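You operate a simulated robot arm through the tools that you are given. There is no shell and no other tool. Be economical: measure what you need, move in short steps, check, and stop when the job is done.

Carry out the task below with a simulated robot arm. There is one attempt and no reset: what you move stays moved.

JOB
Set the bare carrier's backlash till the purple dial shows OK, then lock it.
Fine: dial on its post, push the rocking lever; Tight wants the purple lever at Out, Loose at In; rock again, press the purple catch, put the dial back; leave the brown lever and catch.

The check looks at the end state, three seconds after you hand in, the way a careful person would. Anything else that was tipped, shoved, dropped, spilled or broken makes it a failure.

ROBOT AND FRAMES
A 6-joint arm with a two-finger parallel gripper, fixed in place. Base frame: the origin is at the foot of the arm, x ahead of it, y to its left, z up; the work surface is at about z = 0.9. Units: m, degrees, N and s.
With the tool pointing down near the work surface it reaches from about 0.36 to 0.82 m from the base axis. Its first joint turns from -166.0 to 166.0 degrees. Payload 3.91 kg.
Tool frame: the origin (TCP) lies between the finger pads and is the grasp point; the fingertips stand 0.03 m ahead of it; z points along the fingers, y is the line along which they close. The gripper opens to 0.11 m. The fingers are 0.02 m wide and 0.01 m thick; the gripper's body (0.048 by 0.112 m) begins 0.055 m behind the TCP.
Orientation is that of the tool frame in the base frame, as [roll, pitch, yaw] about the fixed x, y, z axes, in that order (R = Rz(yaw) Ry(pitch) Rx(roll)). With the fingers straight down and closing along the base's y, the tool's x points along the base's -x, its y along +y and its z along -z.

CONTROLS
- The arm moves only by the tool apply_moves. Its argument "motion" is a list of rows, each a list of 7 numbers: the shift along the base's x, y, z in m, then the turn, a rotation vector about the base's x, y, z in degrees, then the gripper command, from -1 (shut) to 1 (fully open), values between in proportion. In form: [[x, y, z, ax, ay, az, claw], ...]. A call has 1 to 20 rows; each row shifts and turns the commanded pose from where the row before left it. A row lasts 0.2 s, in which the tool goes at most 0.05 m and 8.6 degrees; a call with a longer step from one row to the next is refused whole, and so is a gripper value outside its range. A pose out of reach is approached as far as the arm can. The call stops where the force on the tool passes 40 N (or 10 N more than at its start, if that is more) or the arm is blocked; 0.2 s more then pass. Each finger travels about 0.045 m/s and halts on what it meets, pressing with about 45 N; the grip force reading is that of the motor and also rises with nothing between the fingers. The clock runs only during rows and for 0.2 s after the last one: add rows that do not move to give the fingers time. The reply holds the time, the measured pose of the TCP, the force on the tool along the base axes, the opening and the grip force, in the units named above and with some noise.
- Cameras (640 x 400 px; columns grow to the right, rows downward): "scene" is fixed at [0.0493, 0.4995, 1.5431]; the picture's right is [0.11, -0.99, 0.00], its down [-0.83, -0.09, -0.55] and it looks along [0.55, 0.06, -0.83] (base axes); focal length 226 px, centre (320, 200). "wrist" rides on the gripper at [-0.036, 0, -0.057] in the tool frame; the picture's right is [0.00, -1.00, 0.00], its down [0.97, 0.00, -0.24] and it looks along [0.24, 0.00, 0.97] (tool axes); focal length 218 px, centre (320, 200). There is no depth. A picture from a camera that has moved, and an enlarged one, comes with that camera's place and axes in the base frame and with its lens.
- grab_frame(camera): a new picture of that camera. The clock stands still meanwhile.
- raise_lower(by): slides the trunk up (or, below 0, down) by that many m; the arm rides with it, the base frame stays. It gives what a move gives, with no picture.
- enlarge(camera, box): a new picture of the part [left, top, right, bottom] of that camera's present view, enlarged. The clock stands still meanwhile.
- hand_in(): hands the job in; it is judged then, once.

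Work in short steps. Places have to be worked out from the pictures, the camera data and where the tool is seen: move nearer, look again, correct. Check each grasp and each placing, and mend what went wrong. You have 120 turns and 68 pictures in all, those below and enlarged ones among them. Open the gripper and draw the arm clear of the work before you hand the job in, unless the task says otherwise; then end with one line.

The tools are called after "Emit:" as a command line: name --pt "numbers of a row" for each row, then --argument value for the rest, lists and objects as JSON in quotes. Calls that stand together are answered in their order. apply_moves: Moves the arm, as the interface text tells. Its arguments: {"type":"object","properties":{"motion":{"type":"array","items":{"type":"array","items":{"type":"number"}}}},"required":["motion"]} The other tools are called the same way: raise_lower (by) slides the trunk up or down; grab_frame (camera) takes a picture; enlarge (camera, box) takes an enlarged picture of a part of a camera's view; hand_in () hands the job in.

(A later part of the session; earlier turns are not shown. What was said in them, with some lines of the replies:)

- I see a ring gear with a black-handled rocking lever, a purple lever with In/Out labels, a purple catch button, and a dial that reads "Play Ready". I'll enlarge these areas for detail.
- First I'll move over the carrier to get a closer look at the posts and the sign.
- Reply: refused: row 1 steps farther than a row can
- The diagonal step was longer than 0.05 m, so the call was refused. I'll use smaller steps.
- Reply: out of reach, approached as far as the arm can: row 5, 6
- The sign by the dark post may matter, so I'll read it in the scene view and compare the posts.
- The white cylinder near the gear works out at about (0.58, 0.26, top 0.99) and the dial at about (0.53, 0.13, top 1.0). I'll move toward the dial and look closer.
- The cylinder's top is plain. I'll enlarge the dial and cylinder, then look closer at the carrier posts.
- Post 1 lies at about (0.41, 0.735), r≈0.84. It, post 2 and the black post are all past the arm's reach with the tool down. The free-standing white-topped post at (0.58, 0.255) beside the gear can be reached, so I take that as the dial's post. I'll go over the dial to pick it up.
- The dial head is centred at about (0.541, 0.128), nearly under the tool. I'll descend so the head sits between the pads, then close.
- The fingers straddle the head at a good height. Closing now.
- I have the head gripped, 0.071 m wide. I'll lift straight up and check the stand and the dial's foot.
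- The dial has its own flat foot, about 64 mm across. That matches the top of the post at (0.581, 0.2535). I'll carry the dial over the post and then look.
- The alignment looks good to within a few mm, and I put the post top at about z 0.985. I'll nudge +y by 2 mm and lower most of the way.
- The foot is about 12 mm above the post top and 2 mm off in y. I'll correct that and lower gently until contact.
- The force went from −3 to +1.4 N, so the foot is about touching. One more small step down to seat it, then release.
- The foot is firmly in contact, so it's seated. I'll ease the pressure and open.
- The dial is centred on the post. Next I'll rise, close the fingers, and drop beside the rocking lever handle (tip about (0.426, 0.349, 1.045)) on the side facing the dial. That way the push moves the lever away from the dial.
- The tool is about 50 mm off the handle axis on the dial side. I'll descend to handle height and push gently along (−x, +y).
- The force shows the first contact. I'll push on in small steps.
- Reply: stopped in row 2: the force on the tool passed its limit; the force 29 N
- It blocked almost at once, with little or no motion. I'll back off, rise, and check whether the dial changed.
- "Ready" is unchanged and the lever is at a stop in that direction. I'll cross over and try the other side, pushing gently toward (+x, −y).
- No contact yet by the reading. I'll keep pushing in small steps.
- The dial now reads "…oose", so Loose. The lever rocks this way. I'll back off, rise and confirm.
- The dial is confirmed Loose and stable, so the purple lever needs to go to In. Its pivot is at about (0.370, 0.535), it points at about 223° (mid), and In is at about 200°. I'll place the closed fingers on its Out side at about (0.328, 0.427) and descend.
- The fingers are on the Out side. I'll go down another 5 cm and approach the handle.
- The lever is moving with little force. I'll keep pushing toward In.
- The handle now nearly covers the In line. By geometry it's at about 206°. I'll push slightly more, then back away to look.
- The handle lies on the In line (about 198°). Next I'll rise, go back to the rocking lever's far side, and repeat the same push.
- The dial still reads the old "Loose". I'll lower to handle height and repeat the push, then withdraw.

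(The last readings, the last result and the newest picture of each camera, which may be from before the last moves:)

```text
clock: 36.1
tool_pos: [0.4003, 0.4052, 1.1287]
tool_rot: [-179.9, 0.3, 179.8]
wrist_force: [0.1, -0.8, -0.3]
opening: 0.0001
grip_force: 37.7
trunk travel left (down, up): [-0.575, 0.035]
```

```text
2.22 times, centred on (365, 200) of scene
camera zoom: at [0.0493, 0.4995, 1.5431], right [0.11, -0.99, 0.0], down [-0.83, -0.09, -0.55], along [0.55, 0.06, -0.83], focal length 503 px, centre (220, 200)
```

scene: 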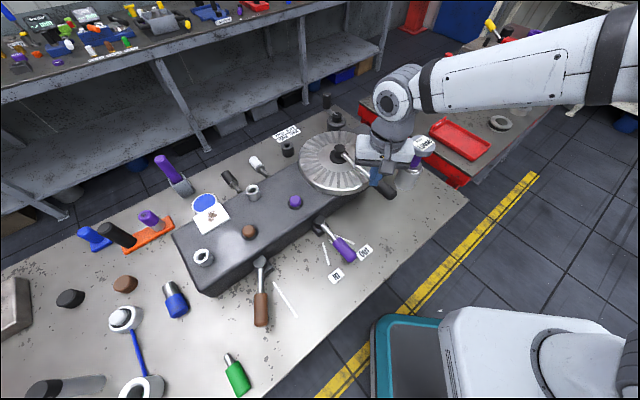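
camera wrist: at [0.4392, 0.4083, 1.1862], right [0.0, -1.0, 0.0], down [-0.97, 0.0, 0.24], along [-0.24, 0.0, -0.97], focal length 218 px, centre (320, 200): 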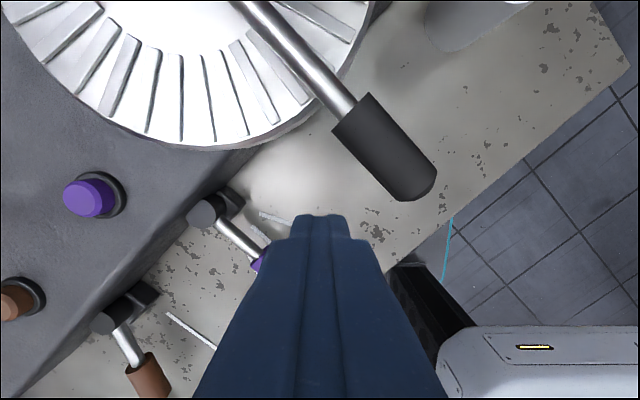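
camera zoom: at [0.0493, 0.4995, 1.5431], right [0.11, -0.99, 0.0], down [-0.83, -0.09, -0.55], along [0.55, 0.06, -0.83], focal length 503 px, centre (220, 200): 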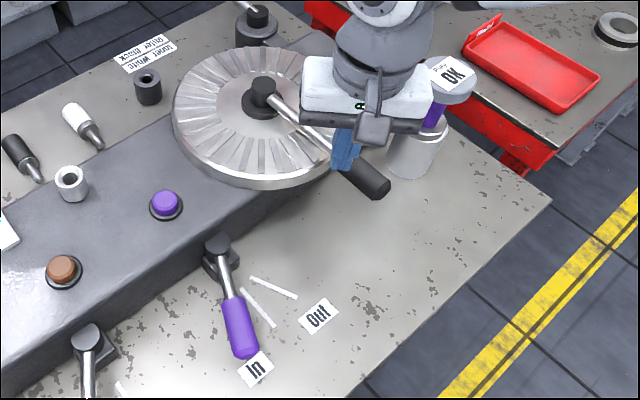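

The dial reads OK. The purple catch is at about (0.399, 0.610, 1.0). I'll move above it with the fingers closed.

Emit:
apply_moves --pt "0 0.045 0 0 0 0 -1" --pt "0 0.045 0 0 0 0 -1" --pt "0 0.045 0 0 0 0 -1" --pt "0 0.045 0 0 0 0 -1" --pt "0 0.025 -0.03 0 0 0 -1" --pt "0 0 -0.03 0 0 0 -1" --pt "0 0 0 0 0 0 -1"

Emit:
enlarge --camera "scene" --box '[240, 130, 360, 230]'

Emit:
grab_frame --camera "wrist"

```text
clock: 37.7
tool_pos: [0.4005, 0.6107, 1.0687]
tool_rot: [-179.9, 0.3, 179.7]
wrist_force: [-0.4, 0.1, 0.4]
opening: 0.0001
grip_force: 38.0
trunk travel left (down, up): [-0.575, 0.035]
```

```text
4.00 times, centred on (300, 180) of scene
camera zoom: at [0.0493, 0.4995, 1.5431], right [0.11, -0.99, 0.0], down [-0.83, -0.09, -0.55], along [0.55, 0.06, -0.83], focal length 906 px, centre (400, 280)
```

zoom: 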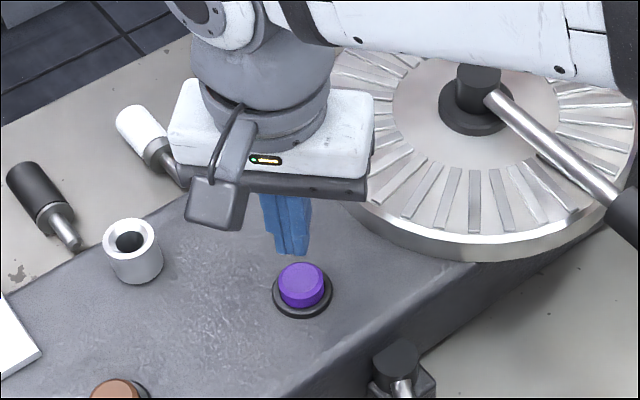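

```text
27 pictures are left
camera wrist: at [0.4374, 0.6116, 1.1251], right [0.0, -1.0, 0.0], down [-0.97, 0.0, 0.24], along [-0.24, 0.0, -0.97], focal length 218 px, centre (320, 200)
```

wrist: 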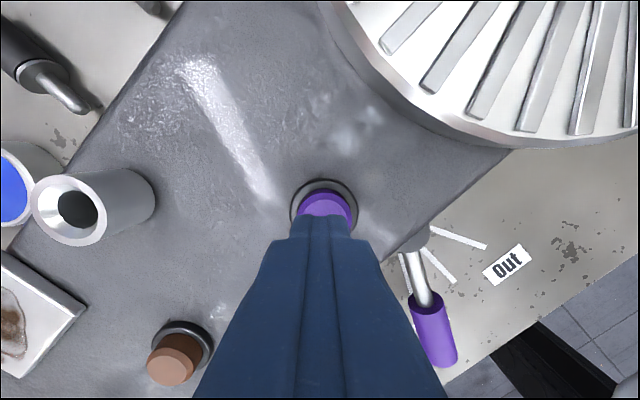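

The tip is over the button within a few mm. I'll shift −3 mm in x and press down in small steps until the force rises.

Emit:
apply_moves --pt "-0.003 -0.001 -0.015 0 0 0 -1" --pt "0 0 -0.01 0 0 0 -1" --pt "0 0 -0.005 0 0 0 -1" --pt "0 0 -0.004 0 0 0 -1" --pt "0 0 -0.004 0 0 0 -1" --pt "0 0 -0.004 0 0 0 -1"

Emit:
enlarge --camera "scene" --box '[240, 130, 360, 230]'

```text
clock: 39.1
tool_pos: [0.3984, 0.6103, 1.0315]
tool_rot: [179.8, 0.5, 180.0]
wrist_force: [1.4, 1.2, 24.9]
opening: 0.0
grip_force: 37.7
trunk travel left (down, up): [-0.575, 0.035]
```

```text
4.00 times, centred on (300, 180) of scene
camera zoom: at [0.0493, 0.4995, 1.5431], right [0.11, -0.99, 0.0], down [-0.83, -0.09, -0.55], along [0.55, 0.06, -0.83], focal length 906 px, centre (400, 280)
```

zoom: 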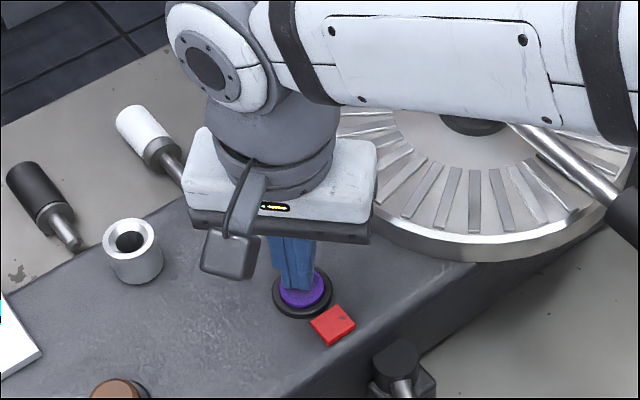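

The button is depressed and a red lock flag has appeared beside it. I'll lift off and check that it stays.

Emit:
apply_moves --pt "0 0 0.02 0 0 0 -1" --pt "0 0 0.04 0 0 0 -1" --pt "0 0 0.04 0 0 0 -1" --pt "0 -0.045 0.02 0 0 0 -1" --pt "0 -0.045 0.02 0 0 0 -1" --pt "0 -0.045 0 0 0 0 -1"

Emit:
enlarge --camera "scene" --box '[220, 110, 460, 300]'

```text
clock: 40.5
tool_pos: [0.3983, 0.4725, 1.1672]
tool_rot: [-179.9, 0.3, 179.9]
wrist_force: [0.2, -0.7, 0.6]
opening: 0.0001
grip_force: 38.3
trunk travel left (down, up): [-0.575, 0.035]
```

```text
2.11 times, centred on (340, 205) of scene
camera zoom: at [0.0493, 0.4995, 1.5431], right [0.11, -0.99, 0.0], down [-0.83, -0.09, -0.55], along [0.55, 0.06, -0.83], focal length 477 px, centre (278, 190)
```

zoom: 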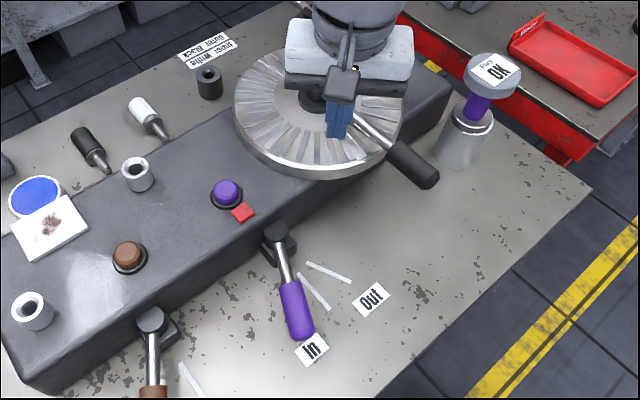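

It's locked (red flag out) and the dial reads OK. To return the dial, I'll rise over it with the gripper open.

Emit:
apply_moves --pt "0.045 -0.02 0.015 0 0 0 -1" --pt "0.045 -0.02 0.015 0 0 0 0" --pt "0.045 -0.02 0 0 0 0 1" --pt "0.045 -0.02 0 0 0 0 1" --pt "0.002 -0.045 0 0 0 0 1" --pt "0 -0.045 0 0 0 0 1" --pt "0 -0.0445 0 0 0 0 1" --pt "0 0 0 0 0 0 1"

Emit:
grab_frame --camera "wrist"

```text
refused: row 1 steps farther than a row can; nothing moved
```

```text
24 pictures are left
camera wrist: at [0.4338, 0.4742, 1.2227], right [0.0, -1.0, 0.0], down [-0.97, 0.0, 0.24], along [-0.24, 0.0, -0.97], focal length 218 px, centre (320, 200)
```

wrist: 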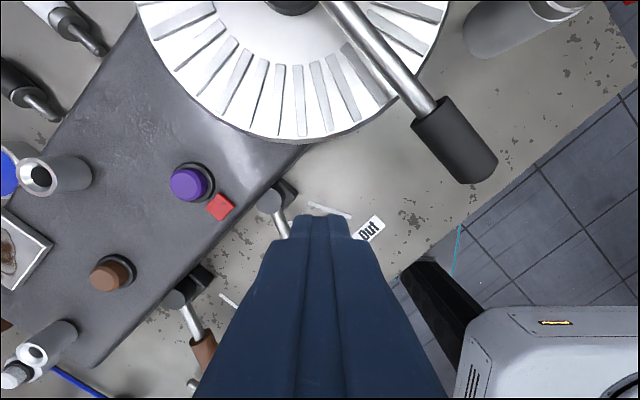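

The step was too long again, so I'll use smaller rows.

Emit:
apply_moves --pt "0.03 -0.03 0.015 0 0 0 -1" --pt "0.03 -0.03 0.015 0 0 0 0" --pt "0.03 -0.035 0 0 0 0 1" --pt "0.03 -0.035 0 0 0 0 1" --pt "0.03 -0.035 0 0 0 0 1" --pt "0.03 -0.035 0 0 0 0 1" --pt "0.002 -0.0145 0 0 0 0 1" --pt "0 0 0 0 0 0 1" --pt "0 0 0 0 0 0 1"

Emit:
grab_frame --camera "wrist"

```text
clock: 42.5
tool_pos: [0.5788, 0.2596, 1.1982]
tool_rot: [-179.9, 0.3, 179.9]
wrist_force: [-0.8, 0.1, 0.0]
opening: 0.1103
grip_force: 0.2
trunk travel left (down, up): [-0.575, 0.035]
```

```text
23 pictures are left
camera wrist: at [0.6158, 0.2617, 1.2539], right [0.0, -1.0, 0.0], down [-0.97, 0.0, 0.24], along [-0.24, 0.0, -0.97], focal length 218 px, centre (320, 200)
```

wrist: 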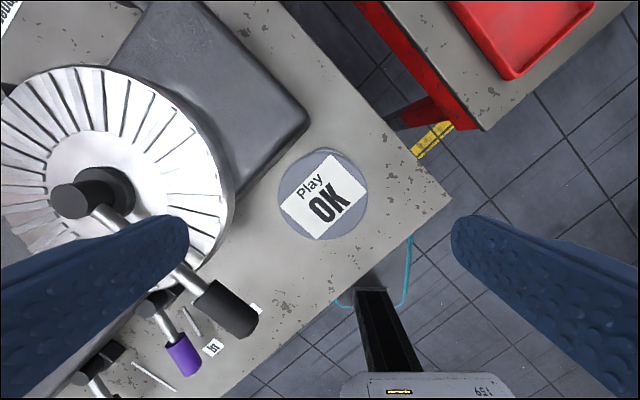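

The dial is centred under the tool. I'll descend to the same grip height and close.

Emit:
apply_moves --pt "0.001 0 -0.045 0 0 0 1" --pt "0 0 -0.045 0 0 0 1" --pt "0 0 -0.031 0 0 0 1" --pt "0 0 0 0 0 0 0.4" --pt "0 0 0 0 0 0 0.2" --pt "0 0 0 0 0 0 0" --pt "0 0 0 0 0 0 -0.4" --pt "0 0 0 0 0 0 -1" --pt "0 0 0 0 0 0 -1"

Emit:
enlarge --camera "scene" --box '[370, 110, 450, 190]'

```text
clock: 44.5
tool_pos: [0.5825, 0.2604, 1.0758]
tool_rot: [-179.9, 0.3, 179.9]
wrist_force: [0.8, -3.9, 3.0]
opening: 0.0707
grip_force: 44.9
trunk travel left (down, up): [-0.575, 0.035]
```

```text
5.00 times, centred on (410, 150) of scene
camera zoom: at [0.0493, 0.4995, 1.5431], right [0.11, -0.99, 0.0], down [-0.83, -0.09, -0.55], along [0.55, 0.06, -0.83], focal length 1133 px, centre (-130, 450)
```

zoom: 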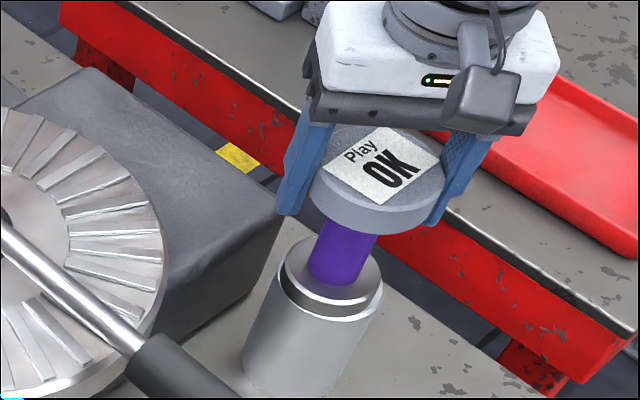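

Gripped. I'll lift straight up and carry it back to its original spot at (0.5426, 0.1276).

Emit:
apply_moves --pt "0 0 0.015 0 0 0 -1" --pt "0 0 0.03 0 0 0 -1" --pt "0 0 0.02 0 0 0 -1" --pt "-0.013 -0.044 0 0 0 0 -1" --pt "-0.013 -0.044 0 0 0 0 -1" --pt "-0.013 -0.044 0 0 0 0 -1" --pt "0 0 -0.04 0 0 0 -1" --pt "0 0 -0.045 0 0 0 -1" --pt "0 0 0 0 0 0 -1"

Emit:
enlarge --camera "scene" --box '[370, 100, 510, 220]'

```text
clock: 46.5
tool_pos: [0.5395, 0.1286, 1.0565]
tool_rot: [-179.9, 0.2, 179.9]
wrist_force: [-0.9, 0.8, -2.8]
opening: 0.0707
grip_force: 44.5
trunk travel left (down, up): [-0.575, 0.035]
```

```text
3.33 times, centred on (440, 160) of scene
camera zoom: at [0.0493, 0.4995, 1.5431], right [0.11, -0.99, 0.0], down [-0.83, -0.09, -0.55], along [0.55, 0.06, -0.83], focal length 755 px, centre (-80, 333)
```

zoom: 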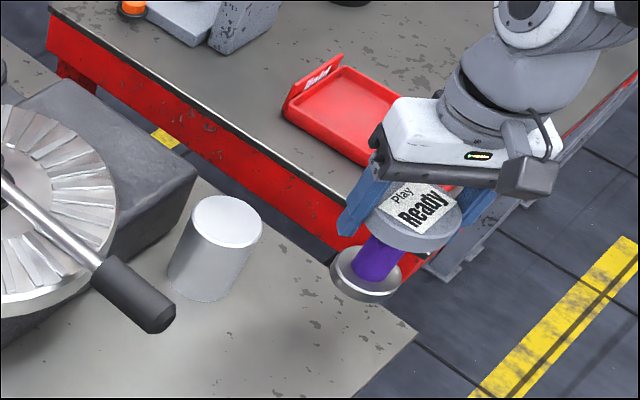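

The dial is back over its spot. I'll make a small correction and lower until it touches the bench.

Emit:
apply_moves --pt "0.002 -0.001 -0.03 0 0 0 -1" --pt "0 0 -0.025 0 0 0 -1" --pt "0 0 -0.007 0 0 0 -1" --pt "0 0 -0.003 0 0 0 -1" --pt "0 0 -0.002 0 0 0 -1" --pt "0 0 0 0 0 0 -1"

Emit:
enlarge --camera "scene" --box '[390, 110, 510, 220]'

```text
clock: 47.9
tool_pos: [0.5443, 0.1283, 0.9884]
tool_rot: [-179.9, 0.3, 179.9]
wrist_force: [0.0, 0.7, -3.3]
opening: 0.0708
grip_force: 45.3
trunk travel left (down, up): [-0.575, 0.035]
```

```text
3.64 times, centred on (450, 165) of scene
camera zoom: at [0.0493, 0.4995, 1.5431], right [0.11, -0.99, 0.0], down [-0.83, -0.09, -0.55], along [0.55, 0.06, -0.83], focal length 824 px, centre (-153, 327)
```

zoom: 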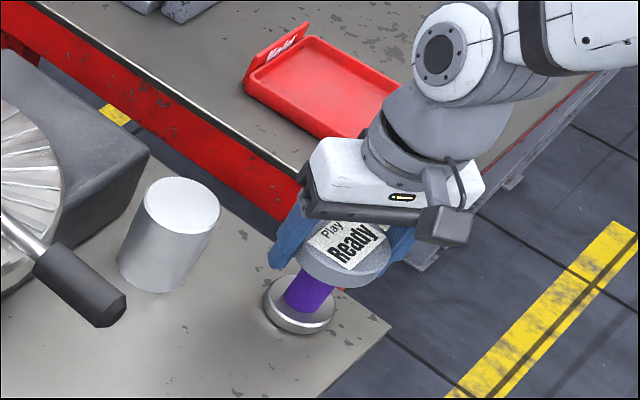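

It isn't touching yet (Fz −3.3 N). I'll lower in millimetre steps.

Emit:
apply_moves --pt "0 0 -0.0015 0 0 0 -1" --pt "0 0 -0.001 0 0 0 -1" --pt "0 0 0 0 0 0 -1"

```text
clock: 48.7
tool_pos: [0.5448, 0.1279, 0.9867]
tool_rot: [-179.9, 0.1, 179.9]
wrist_force: [0.3, -0.6, -2.8]
opening: 0.0706
grip_force: 45.2
trunk travel left (down, up): [-0.575, 0.035]
```

Emit:
apply_moves --pt "-0.001 0 -0.0015 0 0 0 -1" --pt "-0.001 0 -0.001 0 0 0 -1" --pt "0 0 0 0 0 0 -1"

```text
clock: 49.5
tool_pos: [0.5437, 0.1277, 0.9859]
tool_rot: [180.0, 0.4, 179.9]
wrist_force: [7.9, -1.1, 17.5]
opening: 0.0707
grip_force: 44.9
trunk travel left (down, up): [-0.575, 0.035]
```

It's now in contact with the bench. I'll ease the pressure, open slowly, and rise clear.

Emit:
apply_moves --pt "0 0 0.001 0 0 0 -1" --pt "0 0 0 0 0 0 -0.2" --pt "0 0 0 0 0 0 0.3" --pt "0 0 0 0 0 0 0.6" --pt "0 0 0 0 0 0 1" --pt "0 0 0 0 0 0 1" --pt "0 0 0 0 0 0 1" --pt "0 0 0.04 0 0 0 1" --pt "0 0 0.045 0 0 0 1" --pt "0 0 0.045 0 0 0 1" --pt "0 0 0.045 0 0 0 1" --pt "-0.04 0 0.02 0 0 0 1" --pt "-0.04 0 0.02 0 0 0 1"

Emit:
grab_frame --camera "scene"

Emit:
enlarge --camera "scene" --box '[220, 110, 480, 300]'

```text
clock: 52.3
tool_pos: [0.4603, 0.1266, 1.2005]
tool_rot: [-180.0, 0.3, 179.8]
wrist_force: [-0.4, 1.9, 1.0]
opening: 0.1099
grip_force: 0.1
trunk travel left (down, up): [-0.575, 0.035]
```

```text
19 pictures are left
```

scene: 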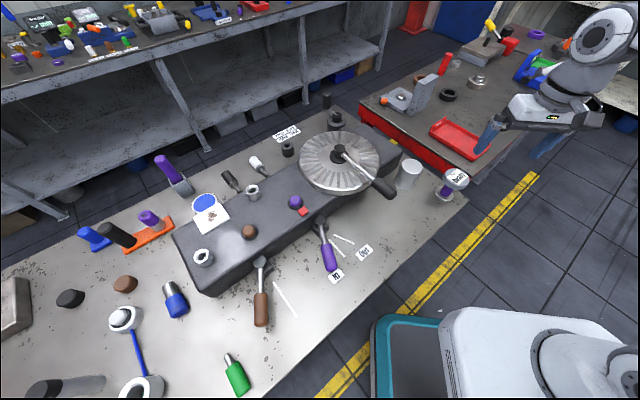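

```text
2.11 times, centred on (350, 205) of scene
camera zoom: at [0.0493, 0.4995, 1.5431], right [0.11, -0.99, 0.0], down [-0.83, -0.09, -0.55], along [0.55, 0.06, -0.83], focal length 477 px, centre (257, 190)
```

zoom: 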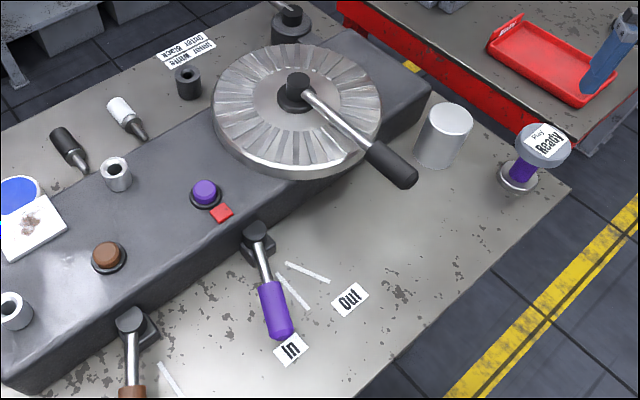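

Everything is as it should be: lever at In, catch locked, dial back in place. The red tray has a label, so I'll read it before handing in.

Emit:
enlarge --camera "scene" --box '[425, 105, 475, 140]'

Emit:
grab_frame --camera "wrist"

```text
11.43 times, centred on (450, 122) of scene
camera zoom: at [0.0493, 0.4995, 1.5431], right [0.11, -0.99, 0.0], down [-0.83, -0.09, -0.55], along [0.55, 0.06, -0.83], focal length 2589 px, centre (-1166, 1086)
```

zoom: 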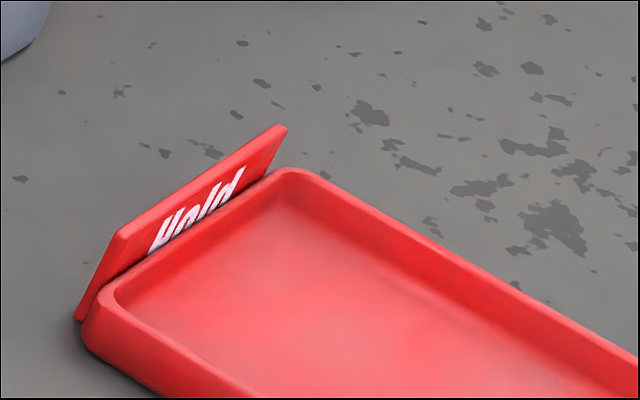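

```text
16 pictures are left
camera wrist: at [0.4966, 0.1276, 1.2575], right [0.0, -1.0, 0.0], down [-0.97, 0.0, 0.24], along [-0.24, 0.0, -0.97], focal length 218 px, centre (320, 200)
```

wrist: 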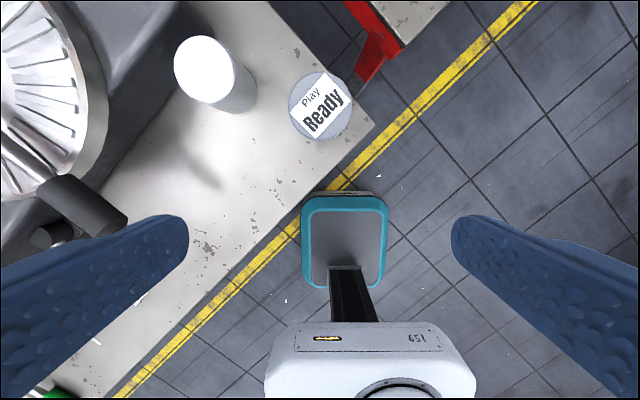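

The tray says "Hold" and isn't part of this job. The dial stands upright where it started, the gripper is open and the arm is clear, so I'm handing in.

Emit:
hand_in

```text
The job is handed in.
```

The backlash read Loose, so I moved the purple lever to In. A second rock read OK, so I pressed the purple catch (its red flag is out) and put the dial back where it started, leaving the brown lever and catch alone.
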